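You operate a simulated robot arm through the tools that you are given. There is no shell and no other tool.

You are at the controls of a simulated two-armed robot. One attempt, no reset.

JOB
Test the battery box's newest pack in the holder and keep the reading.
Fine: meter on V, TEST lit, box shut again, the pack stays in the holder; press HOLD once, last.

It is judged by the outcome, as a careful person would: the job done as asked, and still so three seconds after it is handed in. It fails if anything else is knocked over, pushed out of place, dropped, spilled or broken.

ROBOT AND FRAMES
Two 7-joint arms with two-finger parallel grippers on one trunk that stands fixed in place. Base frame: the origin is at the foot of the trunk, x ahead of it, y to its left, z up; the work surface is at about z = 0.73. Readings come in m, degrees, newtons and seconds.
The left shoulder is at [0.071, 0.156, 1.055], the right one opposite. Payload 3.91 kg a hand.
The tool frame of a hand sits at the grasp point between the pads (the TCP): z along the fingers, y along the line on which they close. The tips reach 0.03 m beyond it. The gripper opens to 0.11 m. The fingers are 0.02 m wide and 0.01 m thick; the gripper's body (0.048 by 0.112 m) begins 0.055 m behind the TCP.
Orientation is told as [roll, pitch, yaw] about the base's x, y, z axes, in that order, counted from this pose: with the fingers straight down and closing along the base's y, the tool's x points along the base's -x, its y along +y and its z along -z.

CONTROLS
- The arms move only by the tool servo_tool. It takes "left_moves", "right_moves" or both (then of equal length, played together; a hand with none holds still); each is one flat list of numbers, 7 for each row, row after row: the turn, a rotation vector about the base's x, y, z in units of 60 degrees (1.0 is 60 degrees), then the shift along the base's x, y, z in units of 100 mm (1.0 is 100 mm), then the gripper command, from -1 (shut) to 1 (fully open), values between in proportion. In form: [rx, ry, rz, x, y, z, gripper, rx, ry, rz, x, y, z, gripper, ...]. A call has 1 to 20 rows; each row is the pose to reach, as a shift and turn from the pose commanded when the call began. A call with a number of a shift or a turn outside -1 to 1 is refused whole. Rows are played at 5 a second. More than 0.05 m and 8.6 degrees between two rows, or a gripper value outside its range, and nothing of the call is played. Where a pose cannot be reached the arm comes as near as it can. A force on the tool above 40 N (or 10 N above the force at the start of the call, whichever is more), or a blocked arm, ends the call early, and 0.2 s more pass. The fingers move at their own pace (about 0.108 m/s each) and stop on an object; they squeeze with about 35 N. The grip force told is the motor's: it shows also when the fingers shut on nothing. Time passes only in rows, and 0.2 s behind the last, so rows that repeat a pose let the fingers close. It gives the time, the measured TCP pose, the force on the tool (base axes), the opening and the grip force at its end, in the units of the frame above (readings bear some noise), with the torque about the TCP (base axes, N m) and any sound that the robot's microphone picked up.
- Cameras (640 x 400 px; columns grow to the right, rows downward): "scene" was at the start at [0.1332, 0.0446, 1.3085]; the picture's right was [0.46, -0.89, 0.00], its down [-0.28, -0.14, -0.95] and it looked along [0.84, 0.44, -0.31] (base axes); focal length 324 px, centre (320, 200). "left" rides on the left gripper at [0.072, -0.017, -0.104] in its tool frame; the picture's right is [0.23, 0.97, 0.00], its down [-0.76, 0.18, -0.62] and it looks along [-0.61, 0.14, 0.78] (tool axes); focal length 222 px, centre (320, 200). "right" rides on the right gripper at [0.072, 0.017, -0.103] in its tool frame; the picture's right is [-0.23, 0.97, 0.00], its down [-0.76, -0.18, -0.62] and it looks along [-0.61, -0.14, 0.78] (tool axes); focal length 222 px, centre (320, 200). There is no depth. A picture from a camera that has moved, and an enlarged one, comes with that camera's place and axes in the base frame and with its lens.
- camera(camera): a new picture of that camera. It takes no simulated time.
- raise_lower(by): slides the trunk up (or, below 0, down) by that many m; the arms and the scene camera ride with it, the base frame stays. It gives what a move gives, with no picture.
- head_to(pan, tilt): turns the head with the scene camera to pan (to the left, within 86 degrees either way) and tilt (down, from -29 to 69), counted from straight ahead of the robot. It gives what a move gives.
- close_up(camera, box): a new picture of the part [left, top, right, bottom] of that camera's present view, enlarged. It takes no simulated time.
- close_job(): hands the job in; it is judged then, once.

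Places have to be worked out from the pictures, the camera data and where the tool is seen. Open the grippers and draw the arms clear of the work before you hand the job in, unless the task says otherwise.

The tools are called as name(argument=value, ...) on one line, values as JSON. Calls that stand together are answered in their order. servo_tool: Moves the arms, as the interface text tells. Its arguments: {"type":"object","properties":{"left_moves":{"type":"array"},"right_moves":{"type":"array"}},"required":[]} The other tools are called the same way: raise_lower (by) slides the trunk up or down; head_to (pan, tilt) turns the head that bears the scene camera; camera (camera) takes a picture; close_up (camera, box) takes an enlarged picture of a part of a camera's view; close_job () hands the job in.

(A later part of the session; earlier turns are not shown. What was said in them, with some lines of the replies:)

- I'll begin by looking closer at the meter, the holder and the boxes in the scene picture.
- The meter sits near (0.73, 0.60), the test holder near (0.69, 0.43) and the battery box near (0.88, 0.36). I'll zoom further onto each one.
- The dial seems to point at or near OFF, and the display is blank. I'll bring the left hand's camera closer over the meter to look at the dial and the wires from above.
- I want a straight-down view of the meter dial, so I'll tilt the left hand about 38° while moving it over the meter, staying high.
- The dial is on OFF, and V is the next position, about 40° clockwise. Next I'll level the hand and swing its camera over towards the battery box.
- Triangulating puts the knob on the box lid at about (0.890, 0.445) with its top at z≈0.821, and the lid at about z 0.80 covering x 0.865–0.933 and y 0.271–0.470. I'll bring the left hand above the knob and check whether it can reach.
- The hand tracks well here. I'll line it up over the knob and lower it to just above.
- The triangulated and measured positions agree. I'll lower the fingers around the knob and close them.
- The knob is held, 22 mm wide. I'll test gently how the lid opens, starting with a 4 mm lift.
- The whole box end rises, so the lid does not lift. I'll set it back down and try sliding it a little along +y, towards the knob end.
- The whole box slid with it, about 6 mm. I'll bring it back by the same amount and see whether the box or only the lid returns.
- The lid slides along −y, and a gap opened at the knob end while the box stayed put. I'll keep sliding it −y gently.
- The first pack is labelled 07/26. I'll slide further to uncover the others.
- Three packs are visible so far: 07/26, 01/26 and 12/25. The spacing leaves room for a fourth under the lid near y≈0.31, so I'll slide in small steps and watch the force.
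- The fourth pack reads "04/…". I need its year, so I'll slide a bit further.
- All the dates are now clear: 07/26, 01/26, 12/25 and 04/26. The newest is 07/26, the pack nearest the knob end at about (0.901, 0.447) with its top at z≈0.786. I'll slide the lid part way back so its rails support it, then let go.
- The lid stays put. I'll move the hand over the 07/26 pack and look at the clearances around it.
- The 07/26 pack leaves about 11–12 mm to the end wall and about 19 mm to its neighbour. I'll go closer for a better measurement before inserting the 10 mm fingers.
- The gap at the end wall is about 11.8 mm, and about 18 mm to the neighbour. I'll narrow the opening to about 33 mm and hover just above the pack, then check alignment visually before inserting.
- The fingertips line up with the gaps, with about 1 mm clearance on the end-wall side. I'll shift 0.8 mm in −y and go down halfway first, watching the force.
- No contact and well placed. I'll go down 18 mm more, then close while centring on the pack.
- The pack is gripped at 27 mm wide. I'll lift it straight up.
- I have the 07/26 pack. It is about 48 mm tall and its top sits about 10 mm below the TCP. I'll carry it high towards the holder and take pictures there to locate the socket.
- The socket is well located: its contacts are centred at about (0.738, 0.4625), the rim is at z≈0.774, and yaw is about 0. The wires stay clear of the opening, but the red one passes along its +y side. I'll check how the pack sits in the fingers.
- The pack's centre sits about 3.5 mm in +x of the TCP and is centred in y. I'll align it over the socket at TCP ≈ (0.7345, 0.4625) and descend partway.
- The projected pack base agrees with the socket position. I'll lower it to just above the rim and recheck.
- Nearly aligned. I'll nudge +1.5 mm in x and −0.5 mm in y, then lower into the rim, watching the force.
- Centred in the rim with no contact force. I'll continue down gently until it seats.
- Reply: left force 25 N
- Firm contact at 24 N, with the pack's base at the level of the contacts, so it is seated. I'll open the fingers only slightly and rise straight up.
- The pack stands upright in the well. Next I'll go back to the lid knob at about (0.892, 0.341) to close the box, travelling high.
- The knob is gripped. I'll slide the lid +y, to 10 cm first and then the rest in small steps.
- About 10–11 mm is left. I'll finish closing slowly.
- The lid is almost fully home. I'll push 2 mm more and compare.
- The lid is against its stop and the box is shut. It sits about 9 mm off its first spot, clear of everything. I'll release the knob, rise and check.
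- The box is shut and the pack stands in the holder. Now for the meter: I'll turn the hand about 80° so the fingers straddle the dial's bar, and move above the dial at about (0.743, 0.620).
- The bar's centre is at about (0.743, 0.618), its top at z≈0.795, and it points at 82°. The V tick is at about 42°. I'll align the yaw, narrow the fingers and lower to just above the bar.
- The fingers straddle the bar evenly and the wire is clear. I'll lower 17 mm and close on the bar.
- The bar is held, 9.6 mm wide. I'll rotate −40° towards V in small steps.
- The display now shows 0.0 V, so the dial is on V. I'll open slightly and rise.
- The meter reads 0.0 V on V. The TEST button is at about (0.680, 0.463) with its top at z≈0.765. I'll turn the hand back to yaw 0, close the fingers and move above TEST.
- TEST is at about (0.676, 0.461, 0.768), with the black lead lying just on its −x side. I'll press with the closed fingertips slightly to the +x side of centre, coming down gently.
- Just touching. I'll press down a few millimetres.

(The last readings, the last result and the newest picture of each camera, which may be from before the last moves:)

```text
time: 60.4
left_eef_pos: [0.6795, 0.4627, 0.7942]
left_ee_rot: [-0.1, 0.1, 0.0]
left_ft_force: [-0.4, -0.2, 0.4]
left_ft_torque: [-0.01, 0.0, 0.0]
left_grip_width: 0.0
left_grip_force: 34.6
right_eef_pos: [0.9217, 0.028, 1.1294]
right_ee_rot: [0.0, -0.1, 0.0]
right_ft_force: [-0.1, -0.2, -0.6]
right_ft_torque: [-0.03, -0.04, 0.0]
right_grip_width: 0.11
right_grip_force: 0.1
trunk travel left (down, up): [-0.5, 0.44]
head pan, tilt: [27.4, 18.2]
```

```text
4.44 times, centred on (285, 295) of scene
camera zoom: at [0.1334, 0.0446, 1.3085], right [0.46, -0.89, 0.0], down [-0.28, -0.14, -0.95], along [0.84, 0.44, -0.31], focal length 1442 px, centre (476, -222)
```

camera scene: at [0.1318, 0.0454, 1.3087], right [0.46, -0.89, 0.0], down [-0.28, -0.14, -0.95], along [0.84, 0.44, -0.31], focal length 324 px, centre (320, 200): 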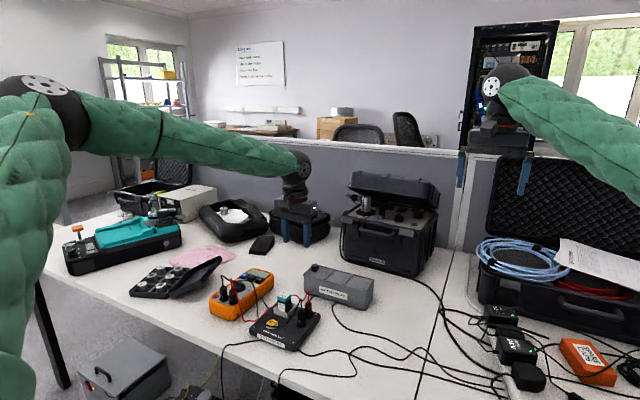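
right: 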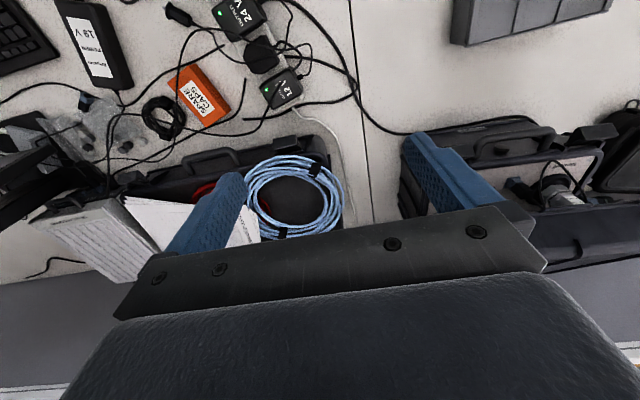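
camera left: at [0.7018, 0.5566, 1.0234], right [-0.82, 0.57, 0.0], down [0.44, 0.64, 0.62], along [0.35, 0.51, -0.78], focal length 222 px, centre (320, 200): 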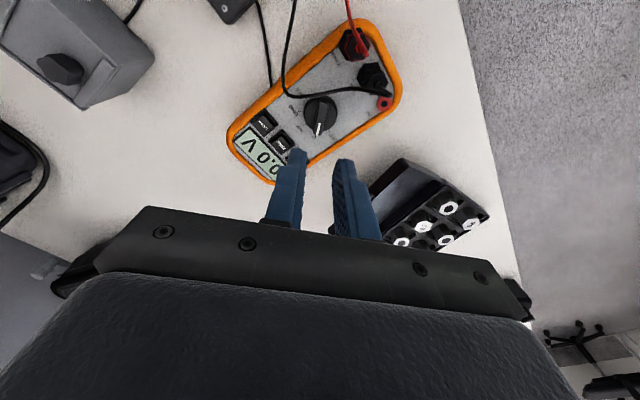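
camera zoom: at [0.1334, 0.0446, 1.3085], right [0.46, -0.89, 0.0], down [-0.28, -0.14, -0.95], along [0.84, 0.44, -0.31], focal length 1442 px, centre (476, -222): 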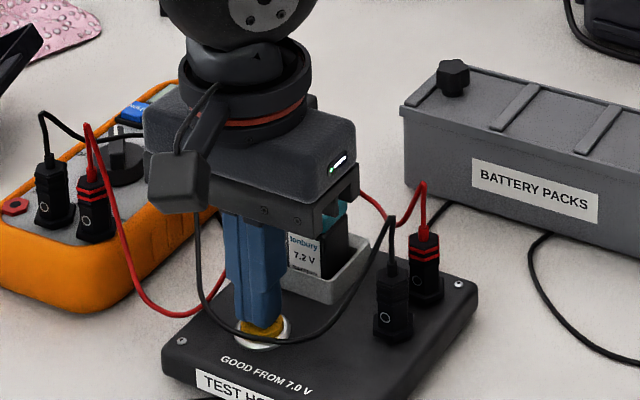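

servo_tool(left_moves=[0, 0, 0, 0, 0, -0.01, -1, 0, 0, 0, 0, 0, -0.02, -1, 0, 0, 0, 0, 0, -0.03, -1])

close_up(camera="scene", box=[230, 250, 340, 340])

close_up(camera="left", box=[240, 60, 400, 180])

```text
time: 61.2
left_eef_pos: [0.6775, 0.4626, 0.792]
left_ee_rot: [0.0, -0.1, -0.1]
left_ft_force: [-0.4, -0.5, 1.4]
left_ft_torque: [0.0, -0.01, 0.01]
left_grip_width: 0.0
left_grip_force: 35.2
right_eef_pos: [0.9217, 0.0286, 1.1297]
right_ee_rot: [0.0, -0.1, 0.0]
right_ft_force: [-0.2, -0.7, 1.0]
right_ft_torque: [0.06, -0.01, 0.02]
right_grip_width: 0.1101
right_grip_force: 0.0
trunk travel left (down, up): [-0.5, 0.44]
head pan, tilt: [27.4, 18.2]
```

```text
4.44 times, centred on (285, 295) of scene
camera zoom: at [0.1332, 0.0445, 1.3085], right [0.46, -0.89, 0.0], down [-0.28, -0.14, -0.95], along [0.84, 0.44, -0.31], focal length 1442 px, centre (476, -222)
```

zoom: 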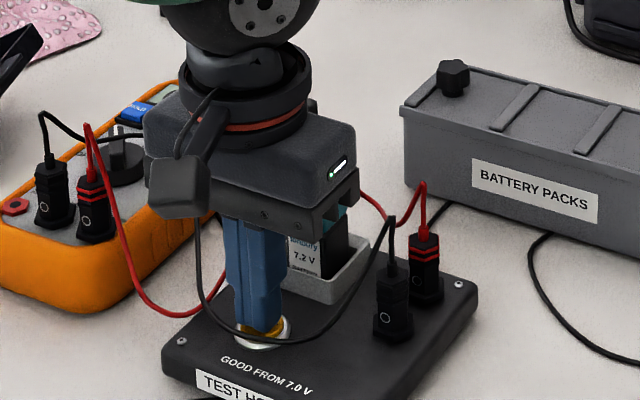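

```text
3.33 times, centred on (320, 120) of left
camera zoom: at [0.6068, 0.4467, 0.894], right [-0.23, 0.97, 0.0], down [0.76, 0.18, 0.62], along [0.61, 0.14, -0.78], focal length 740 px, centre (320, 467)
```

zoom: 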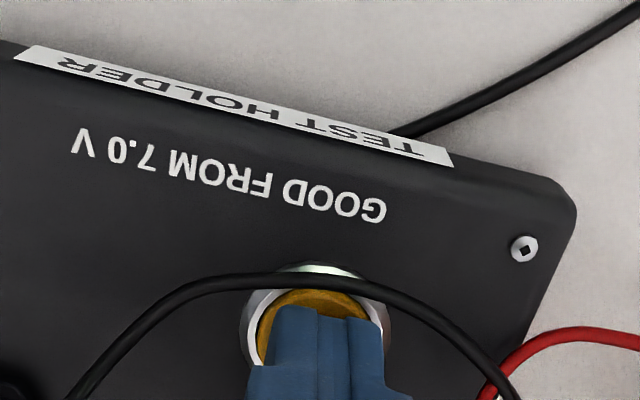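

Contact begins at about 1.4 N. I'll continue pressing.

servo_tool(left_moves=[0, 0, 0, 0, 0, -0.01, -1, 0, 0, 0, 0, 0, -0.02, -1, 0, 0, 0, 0, 0, -0.03, -1])

close_up(camera="scene", box=[230, 250, 340, 340])

```text
time: 62.0
left_eef_pos: [0.6797, 0.4617, 0.7886]
left_ee_rot: [0.1, -0.1, 0.0]
left_ft_force: [0.7, 1.1, 7.3]
left_ft_torque: [0.03, -0.03, -0.05]
left_grip_width: 0.0
left_grip_force: 34.8
right_eef_pos: [0.9226, 0.029, 1.1293]
right_ee_rot: [0.0, 0.0, 0.1]
right_ft_force: [0.1, -0.6, 0.3]
right_ft_torque: [0.01, 0.0, 0.03]
right_grip_width: 0.1099
right_grip_force: 0.1
trunk travel left (down, up): [-0.5, 0.44]
head pan, tilt: [27.4, 18.2]
heard: click
```

```text
4.44 times, centred on (285, 295) of scene
camera zoom: at [0.1329, 0.0443, 1.3086], right [0.46, -0.89, 0.0], down [-0.28, -0.14, -0.95], along [0.84, 0.44, -0.31], focal length 1442 px, centre (476, -222)
```

zoom: 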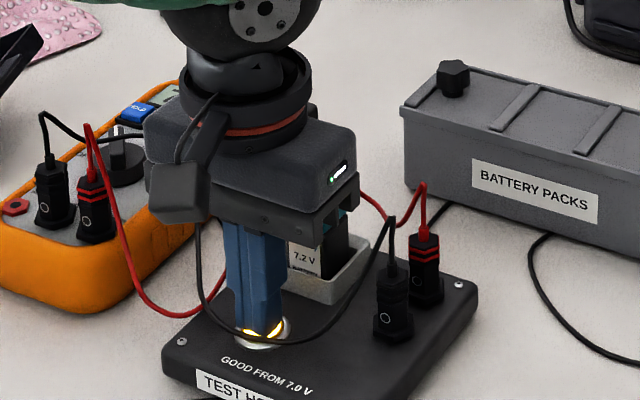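

A click was heard and the TEST button has lit. I'll rise straight up and read the meter.

servo_tool(left_moves=[0, 0, 0, 0, 0, 0.1, -1, 0, 0, 0, 0, 0, 0.4, -1, 0, 0, 0, 0, 0, 0.8, -1, 0, 0, 0, 0, 0, 1.0, -1])

servo_tool(left_moves=[0, 0, 0, 0, 0.2, 0.3, -1, 0, 0, 0, 0, 0.6, 0.5, -1, 0, 0, 0, 0, 1.0, 0.5, -1])

close_up(camera="scene", box=[200, 250, 340, 350])

camera(camera="left")

```text
time: 63.0
left_eef_pos: [0.6788, 0.4649, 0.8876]
left_ee_rot: [0.0, 0.1, 0.0]
left_ft_force: [0.4, 0.9, -0.5]
left_ft_torque: [-0.02, 0.0, 0.04]
left_grip_width: 0.0
left_grip_force: 35.3
right_eef_pos: [0.9222, 0.0271, 1.1306]
right_ee_rot: [0.0, 0.1, 0.0]
right_ft_force: [0.5, -0.6, 0.0]
right_ft_torque: [-0.03, 0.04, 0.0]
right_grip_width: 0.1098
right_grip_force: 0.2
trunk travel left (down, up): [-0.5, 0.44]
head pan, tilt: [27.4, 18.2]
```

```text
time: 63.8
left_eef_pos: [0.6787, 0.5636, 0.9354]
left_ee_rot: [0.0, 0.0, 0.0]
left_ft_force: [0.0, 0.3, -0.4]
left_ft_torque: [-0.02, 0.01, -0.02]
left_grip_width: 0.0
left_grip_force: 34.7
right_eef_pos: [0.9209, 0.0288, 1.1301]
right_ee_rot: [-0.1, 0.0, 0.0]
right_ft_force: [-0.2, 0.7, 0.0]
right_ft_torque: [0.01, -0.03, 0.01]
right_grip_width: 0.1098
right_grip_force: 0.1
trunk travel left (down, up): [-0.5, 0.44]
head pan, tilt: [27.4, 18.2]
```

```text
4.00 times, centred on (270, 300) of scene
camera zoom: at [0.1331, 0.0454, 1.3085], right [0.46, -0.89, 0.0], down [-0.28, -0.14, -0.95], along [0.84, 0.44, -0.31], focal length 1298 px, centre (520, -200)
```

zoom: 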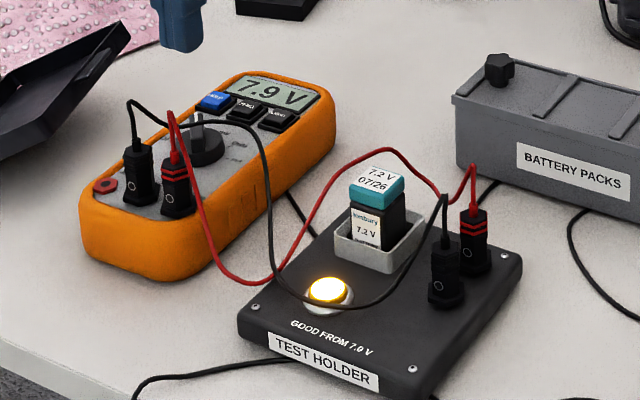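

```text
taken
camera left: at [0.607, 0.5475, 1.0395], right [-0.23, 0.97, 0.0], down [0.76, 0.18, 0.62], along [0.61, 0.14, -0.78], focal length 222 px, centre (320, 200)
```

left: 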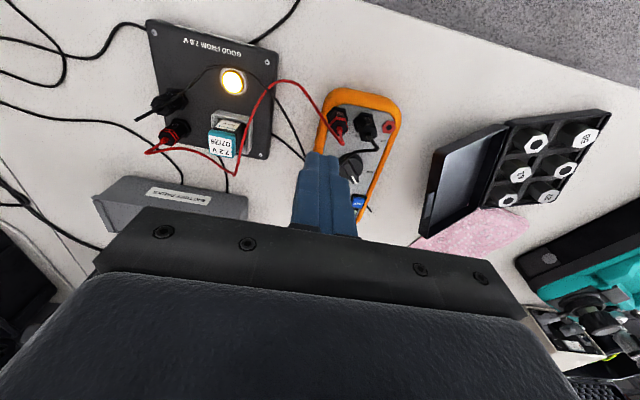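

The meter reads 7.9 V and TEST is lit. The only step left is HOLD, at about (0.80, 0.648). I'll move above it and measure its position exactly before touching it.

servo_tool(left_moves=[0, 0, 0, 0.3, 0.25, 0, -1, 0, 0, 0, 0.65, 0.55, 0, -1, 0, 0, 0, 1.0, 0.84, 0, -1])

servo_tool(left_moves=[0, 0, 0, 0.2, 0, -0.3, -1, 0, 0, 0, 0.2, 0, -0.65, -1, 0, 0, 0, 0.2, 0, -0.65, -1])

close_up(camera="left", box=[240, 60, 400, 180])

close_up(camera="scene", box=[220, 240, 290, 300])

```text
time: 64.6
left_eef_pos: [0.7811, 0.6472, 0.9356]
left_ee_rot: [0.1, 0.0, -0.1]
left_ft_force: [0.1, -0.2, 0.2]
left_ft_torque: [0.01, 0.01, -0.03]
left_grip_width: 0.0002
left_grip_force: 35.4
right_eef_pos: [0.9228, 0.0299, 1.1284]
right_ee_rot: [0.0, 0.2, 0.0]
right_ft_force: [0.8, -0.3, -0.1]
right_ft_torque: [0.04, 0.04, -0.02]
right_grip_width: 0.1099
right_grip_force: 0.0
trunk travel left (down, up): [-0.5, 0.44]
head pan, tilt: [27.4, 18.2]
```

```text
time: 65.4
left_eef_pos: [0.7984, 0.6466, 0.8714]
left_ee_rot: [0.0, 0.0, 0.0]
left_ft_force: [0.4, -1.0, 0.9]
left_ft_torque: [-0.01, 0.01, 0.01]
left_grip_width: 0.0
left_grip_force: 34.8
right_eef_pos: [0.9221, 0.0271, 1.1301]
right_ee_rot: [0.0, 0.0, 0.0]
right_ft_force: [0.7, -0.1, 0.0]
right_ft_torque: [0.0, 0.01, 0.05]
right_grip_width: 0.1101
right_grip_force: 0.0
trunk travel left (down, up): [-0.5, 0.44]
head pan, tilt: [27.4, 18.2]
```

```text
3.33 times, centred on (320, 120) of left
camera zoom: at [0.7271, 0.6309, 0.9754], right [-0.23, 0.97, 0.0], down [0.76, 0.18, 0.62], along [0.61, 0.14, -0.78], focal length 740 px, centre (320, 467)
```

zoom: 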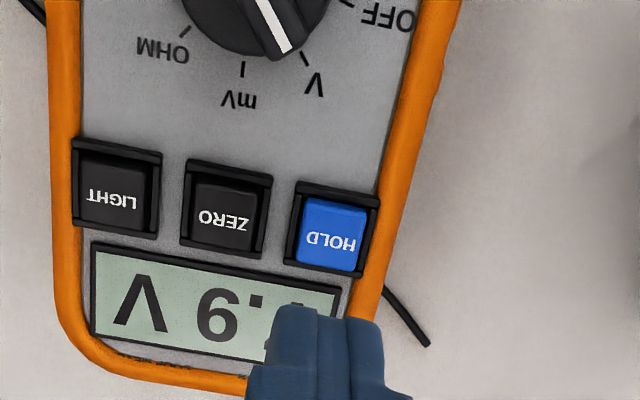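

```text
6.67 times, centred on (255, 270) of scene
camera zoom: at [0.1335, 0.0439, 1.3085], right [0.46, -0.89, 0.0], down [-0.28, -0.14, -0.95], along [0.84, 0.44, -0.31], focal length 2163 px, centre (753, -267)
```

zoom: 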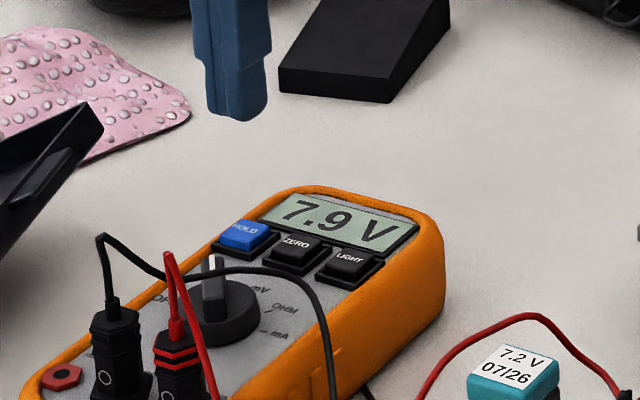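

HOLD is at about (0.799, 0.651) with its top at z≈0.780. I'll align and come down to just above it.

servo_tool(left_moves=[0, 0, 0, 0.005, 0.04, 0, -1, 0, 0, 0, 0.005, 0.04, -0.3, -1, 0, 0, 0, 0.005, 0.04, -0.54, -1, 0, 0, 0, 0.005, 0.04, -0.54, -1])

close_up(camera="left", box=[240, 60, 400, 180])

close_up(camera="scene", box=[220, 240, 290, 300])

```text
time: 66.4
left_eef_pos: [0.7981, 0.6516, 0.8178]
left_ee_rot: [0.1, 0.0, 0.0]
left_ft_force: [-0.6, 0.1, 0.0]
left_ft_torque: [-0.02, 0.01, 0.0]
left_grip_width: 0.0
left_grip_force: 34.9
right_eef_pos: [0.922, 0.0294, 1.1295]
right_ee_rot: [0.0, 0.0, 0.0]
right_ft_force: [-0.2, -0.1, -0.3]
right_ft_torque: [-0.03, -0.02, 0.04]
right_grip_width: 0.1102
right_grip_force: 0.0
trunk travel left (down, up): [-0.5, 0.44]
head pan, tilt: [27.4, 18.2]
```

```text
3.33 times, centred on (320, 120) of left
camera zoom: at [0.7276, 0.6356, 0.9212], right [-0.23, 0.97, 0.0], down [0.76, 0.18, 0.62], along [0.61, 0.14, -0.78], focal length 740 px, centre (320, 467)
```

zoom: 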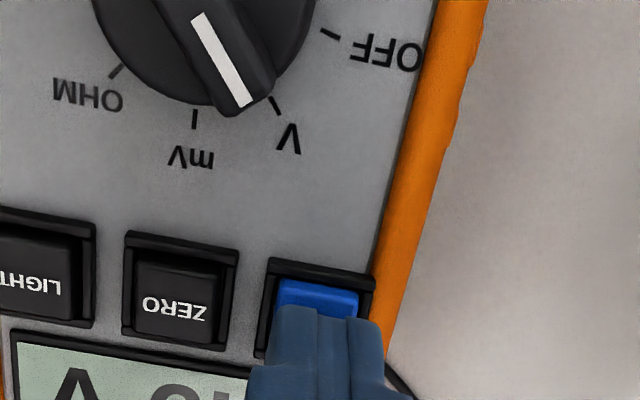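

```text
6.67 times, centred on (255, 270) of scene
camera zoom: at [0.1332, 0.0445, 1.3085], right [0.46, -0.89, 0.0], down [-0.28, -0.14, -0.95], along [0.84, 0.44, -0.31], focal length 2163 px, centre (753, -267)
```

zoom: 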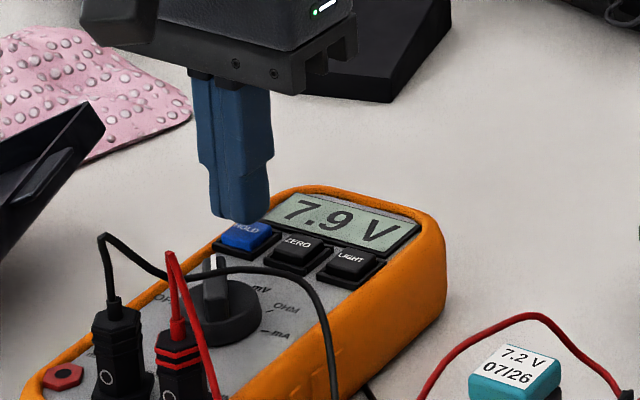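

servo_tool(left_moves=[0, 0, 0, 0, -0.015, -0.03, -1, 0, 0, 0, 0, -0.015, -0.06, -1, 0, 0, 0, 0, -0.015, -0.08, -1, 0, 0, 0, 0, -0.015, -0.09, -1])

close_up(camera="scene", box=[220, 240, 290, 300])

```text
time: 67.4
left_eef_pos: [0.8001, 0.6495, 0.809]
left_ee_rot: [0.0, -0.1, 0.1]
left_ft_force: [0.6, 0.5, 2.6]
left_ft_torque: [-0.01, -0.03, -0.01]
left_grip_width: 0.0001
left_grip_force: 35.0
right_eef_pos: [0.9226, 0.0274, 1.1306]
right_ee_rot: [0.0, 0.0, -0.1]
right_ft_force: [-0.8, 0.1, 0.1]
right_ft_torque: [0.0, -0.03, -0.03]
right_grip_width: 0.1101
right_grip_force: 0.1
trunk travel left (down, up): [-0.5, 0.44]
head pan, tilt: [27.4, 18.2]
heard: click
```

```text
6.67 times, centred on (255, 270) of scene
camera zoom: at [0.1332, 0.0445, 1.3085], right [0.46, -0.89, 0.0], down [-0.28, -0.14, -0.95], along [0.84, 0.44, -0.31], focal length 2163 px, centre (753, -267)
```

zoom: 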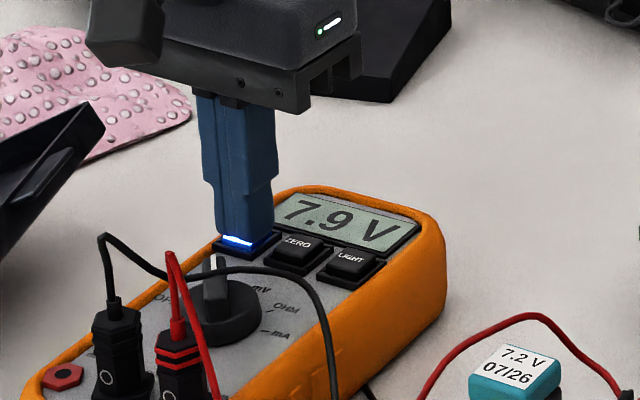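

HOLD clicked once and lit up, with 7.9 V on the display. I'll rise straight up right away and then withdraw.

servo_tool(left_moves=[0, 0, 0, 0, 0, 0.1, -1, 0, 0, 0, 0, 0, 0.4, -1, 0, 0, 0, 0, 0, 0.8, -1, 0, 0, 0, 0, 0, 1.0, -1])

servo_tool(left_moves=[0, 0, 0, -0.3, 0.1, 0.4, 0, 0, 0, 0, -0.6, 0.2, 0.8, 1, 0, 0, 0, -1.0, 0.3, 1.0, 1])

servo_tool(left_moves=[0, 0, 0, -0.4, 0, 0.3, 1, 0, 0, 0, -0.8, 0, 0.5, 1, 0, 0, 0, -1.0, 0, 0.5, 1, 0, 0, 0, -1.0, 0, 0.5, 1])

camera(camera="scene")

close_up(camera="scene", box=[200, 240, 400, 360])

close_up(camera="scene", box=[220, 250, 330, 335])

```text
time: 68.4
left_eef_pos: [0.7992, 0.6501, 0.9083]
left_ee_rot: [0.0, 0.1, 0.0]
left_ft_force: [-0.3, 0.5, -0.4]
left_ft_torque: [-0.01, 0.04, -0.02]
left_grip_width: 0.0
left_grip_force: 35.2
right_eef_pos: [0.9219, 0.0277, 1.1308]
right_ee_rot: [-0.1, 0.0, 0.1]
right_ft_force: [0.6, -0.5, 0.5]
right_ft_torque: [0.0, 0.01, -0.02]
right_grip_width: 0.1099
right_grip_force: 0.0
trunk travel left (down, up): [-0.5, 0.44]
head pan, tilt: [27.4, 18.2]
```

```text
refused: row 1 steps farther than a row can; nothing moved
```

```text
time: 69.4
left_eef_pos: [0.6992, 0.6501, 0.9596]
left_ee_rot: [0.0, 0.0, 0.0]
left_ft_force: [0.3, 0.1, 0.5]
left_ft_torque: [0.02, -0.02, -0.02]
left_grip_width: 0.1101
left_grip_force: 0.2
right_eef_pos: [0.922, 0.0272, 1.1298]
right_ee_rot: [0.1, 0.0, 0.0]
right_ft_force: [-0.1, -0.4, 0.8]
right_ft_torque: [0.01, -0.01, -0.01]
right_grip_width: 0.1102
right_grip_force: 0.1
trunk travel left (down, up): [-0.5, 0.44]
head pan, tilt: [27.4, 18.2]
```

```text
taken
camera scene: at [0.1334, 0.0446, 1.3085], right [0.46, -0.89, 0.0], down [-0.28, -0.14, -0.95], along [0.84, 0.44, -0.31], focal length 324 px, centre (320, 200)
```

scene: 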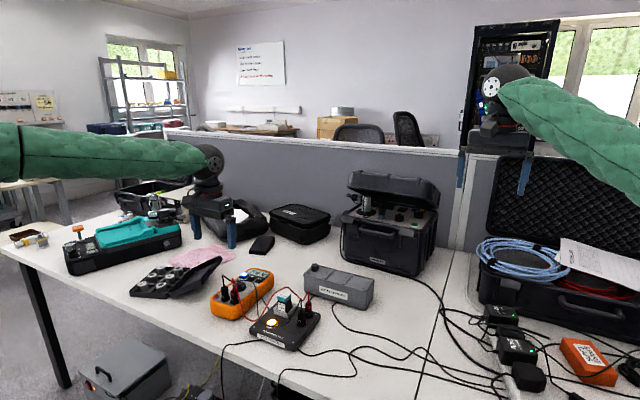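

```text
3.20 times, centred on (300, 300) of scene
camera zoom: at [0.1334, 0.0446, 1.3085], right [0.46, -0.89, 0.0], down [-0.28, -0.14, -0.95], along [0.84, 0.44, -0.31], focal length 1038 px, centre (384, -120)
```

zoom: 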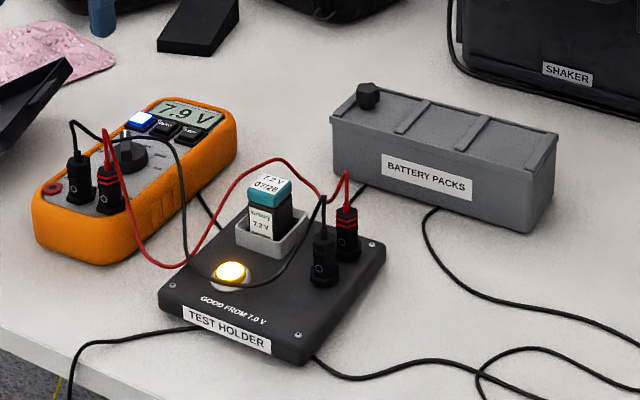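

```text
4.71 times, centred on (275, 292) of scene
camera zoom: at [0.1334, 0.0446, 1.3085], right [0.46, -0.89, 0.0], down [-0.28, -0.14, -0.95], along [0.84, 0.44, -0.31], focal length 1527 px, centre (532, -235)
```

zoom: 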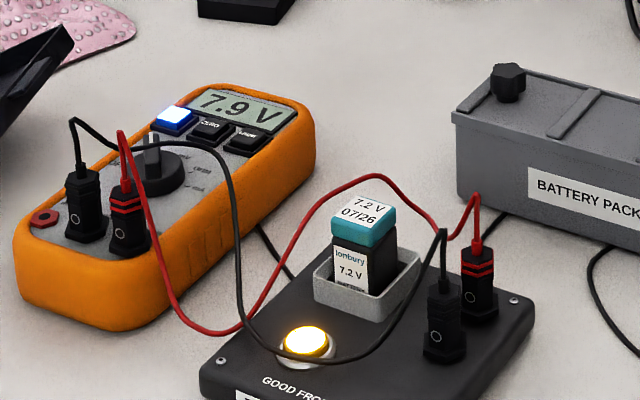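

Everything is in its final state: HOLD lit, 7.9 V held, TEST lit, box shut and pack in the holder. I'll draw the left hand further up and clear of the work.

servo_tool(left_moves=[0, 0, 0, -0.2, 0, 0.3, 1, 0, 0, 0, -0.5, 0.05, 0.6, 1, 0, 0, 0, -0.8, 0.1, 0.9, 1, 0, 0, 0, -1.0, 0.15, 1.0, 1])

camera(camera="scene")

close_up(camera="scene", box=[200, 240, 400, 360])

```text
time: 70.4
left_eef_pos: [0.5981, 0.6641, 1.0591]
left_ee_rot: [-0.1, 0.1, 0.0]
left_ft_force: [-0.8, 0.6, -0.7]
left_ft_torque: [0.01, -0.02, -0.01]
left_grip_width: 0.11
left_grip_force: 0.1
right_eef_pos: [0.9214, 0.0296, 1.1302]
right_ee_rot: [-0.1, 0.0, 0.0]
right_ft_force: [0.2, 0.9, -0.8]
right_ft_torque: [0.0, 0.0, 0.02]
right_grip_width: 0.11
right_grip_force: 0.1
trunk travel left (down, up): [-0.5, 0.44]
head pan, tilt: [27.4, 18.2]
```

```text
taken
camera scene: at [0.1331, 0.0452, 1.3085], right [0.46, -0.89, 0.0], down [-0.28, -0.14, -0.95], along [0.84, 0.44, -0.31], focal length 324 px, centre (320, 200)
```

scene: 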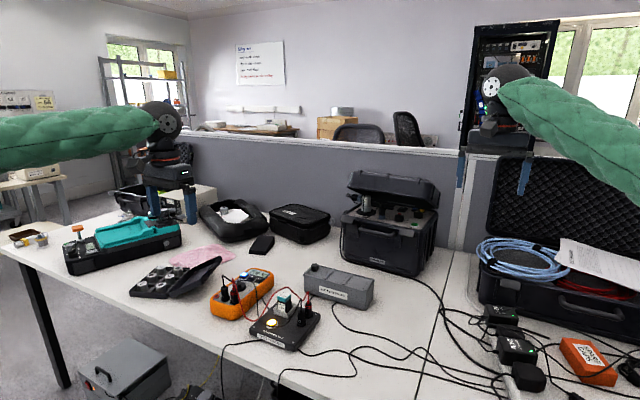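

```text
3.20 times, centred on (300, 300) of scene
camera zoom: at [0.1331, 0.0452, 1.3085], right [0.46, -0.89, 0.0], down [-0.28, -0.14, -0.95], along [0.84, 0.44, -0.31], focal length 1038 px, centre (384, -120)
```

zoom: 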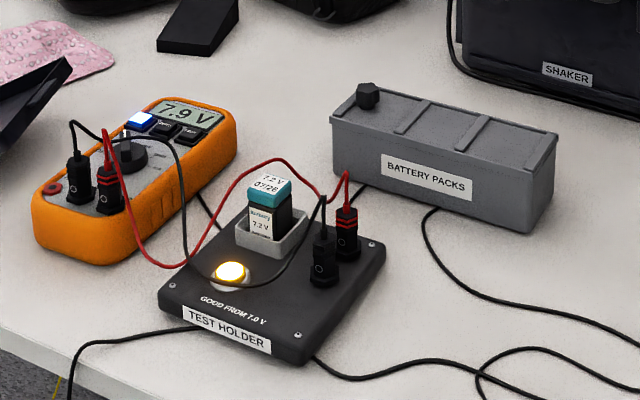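

The arms are clear, both grippers are open, and the held reading of 7.9 V is on the meter. I'm handing the job in.

close_job()

```text
The job is handed in.
```

The newest pack, dated 07/26, is in the test holder and its reading of 7.9 V is held on the meter. That is above the holder's "GOOD FROM 7.0 V" mark.

- **Meter:** the dial is on V. I pressed HOLD once, as the last action on the bench; it clicked and lit.
- **Holder:** TEST is lit, and the pack stays in the holder.
- **Battery box:** the other packs are dated 04/26, 01/26 and 12/25. The lid is slid fully shut again.
- **Moved slightly:** the box ended about 9 mm to the left of where it started, because it slid while I was finding out how the lid opens. The meter shifted 2–3 mm when I turned the dial. Nothing was knocked over or dropped.

Both grippers are open, and I drew the left arm clear of the work before handing in; the right arm was not used.
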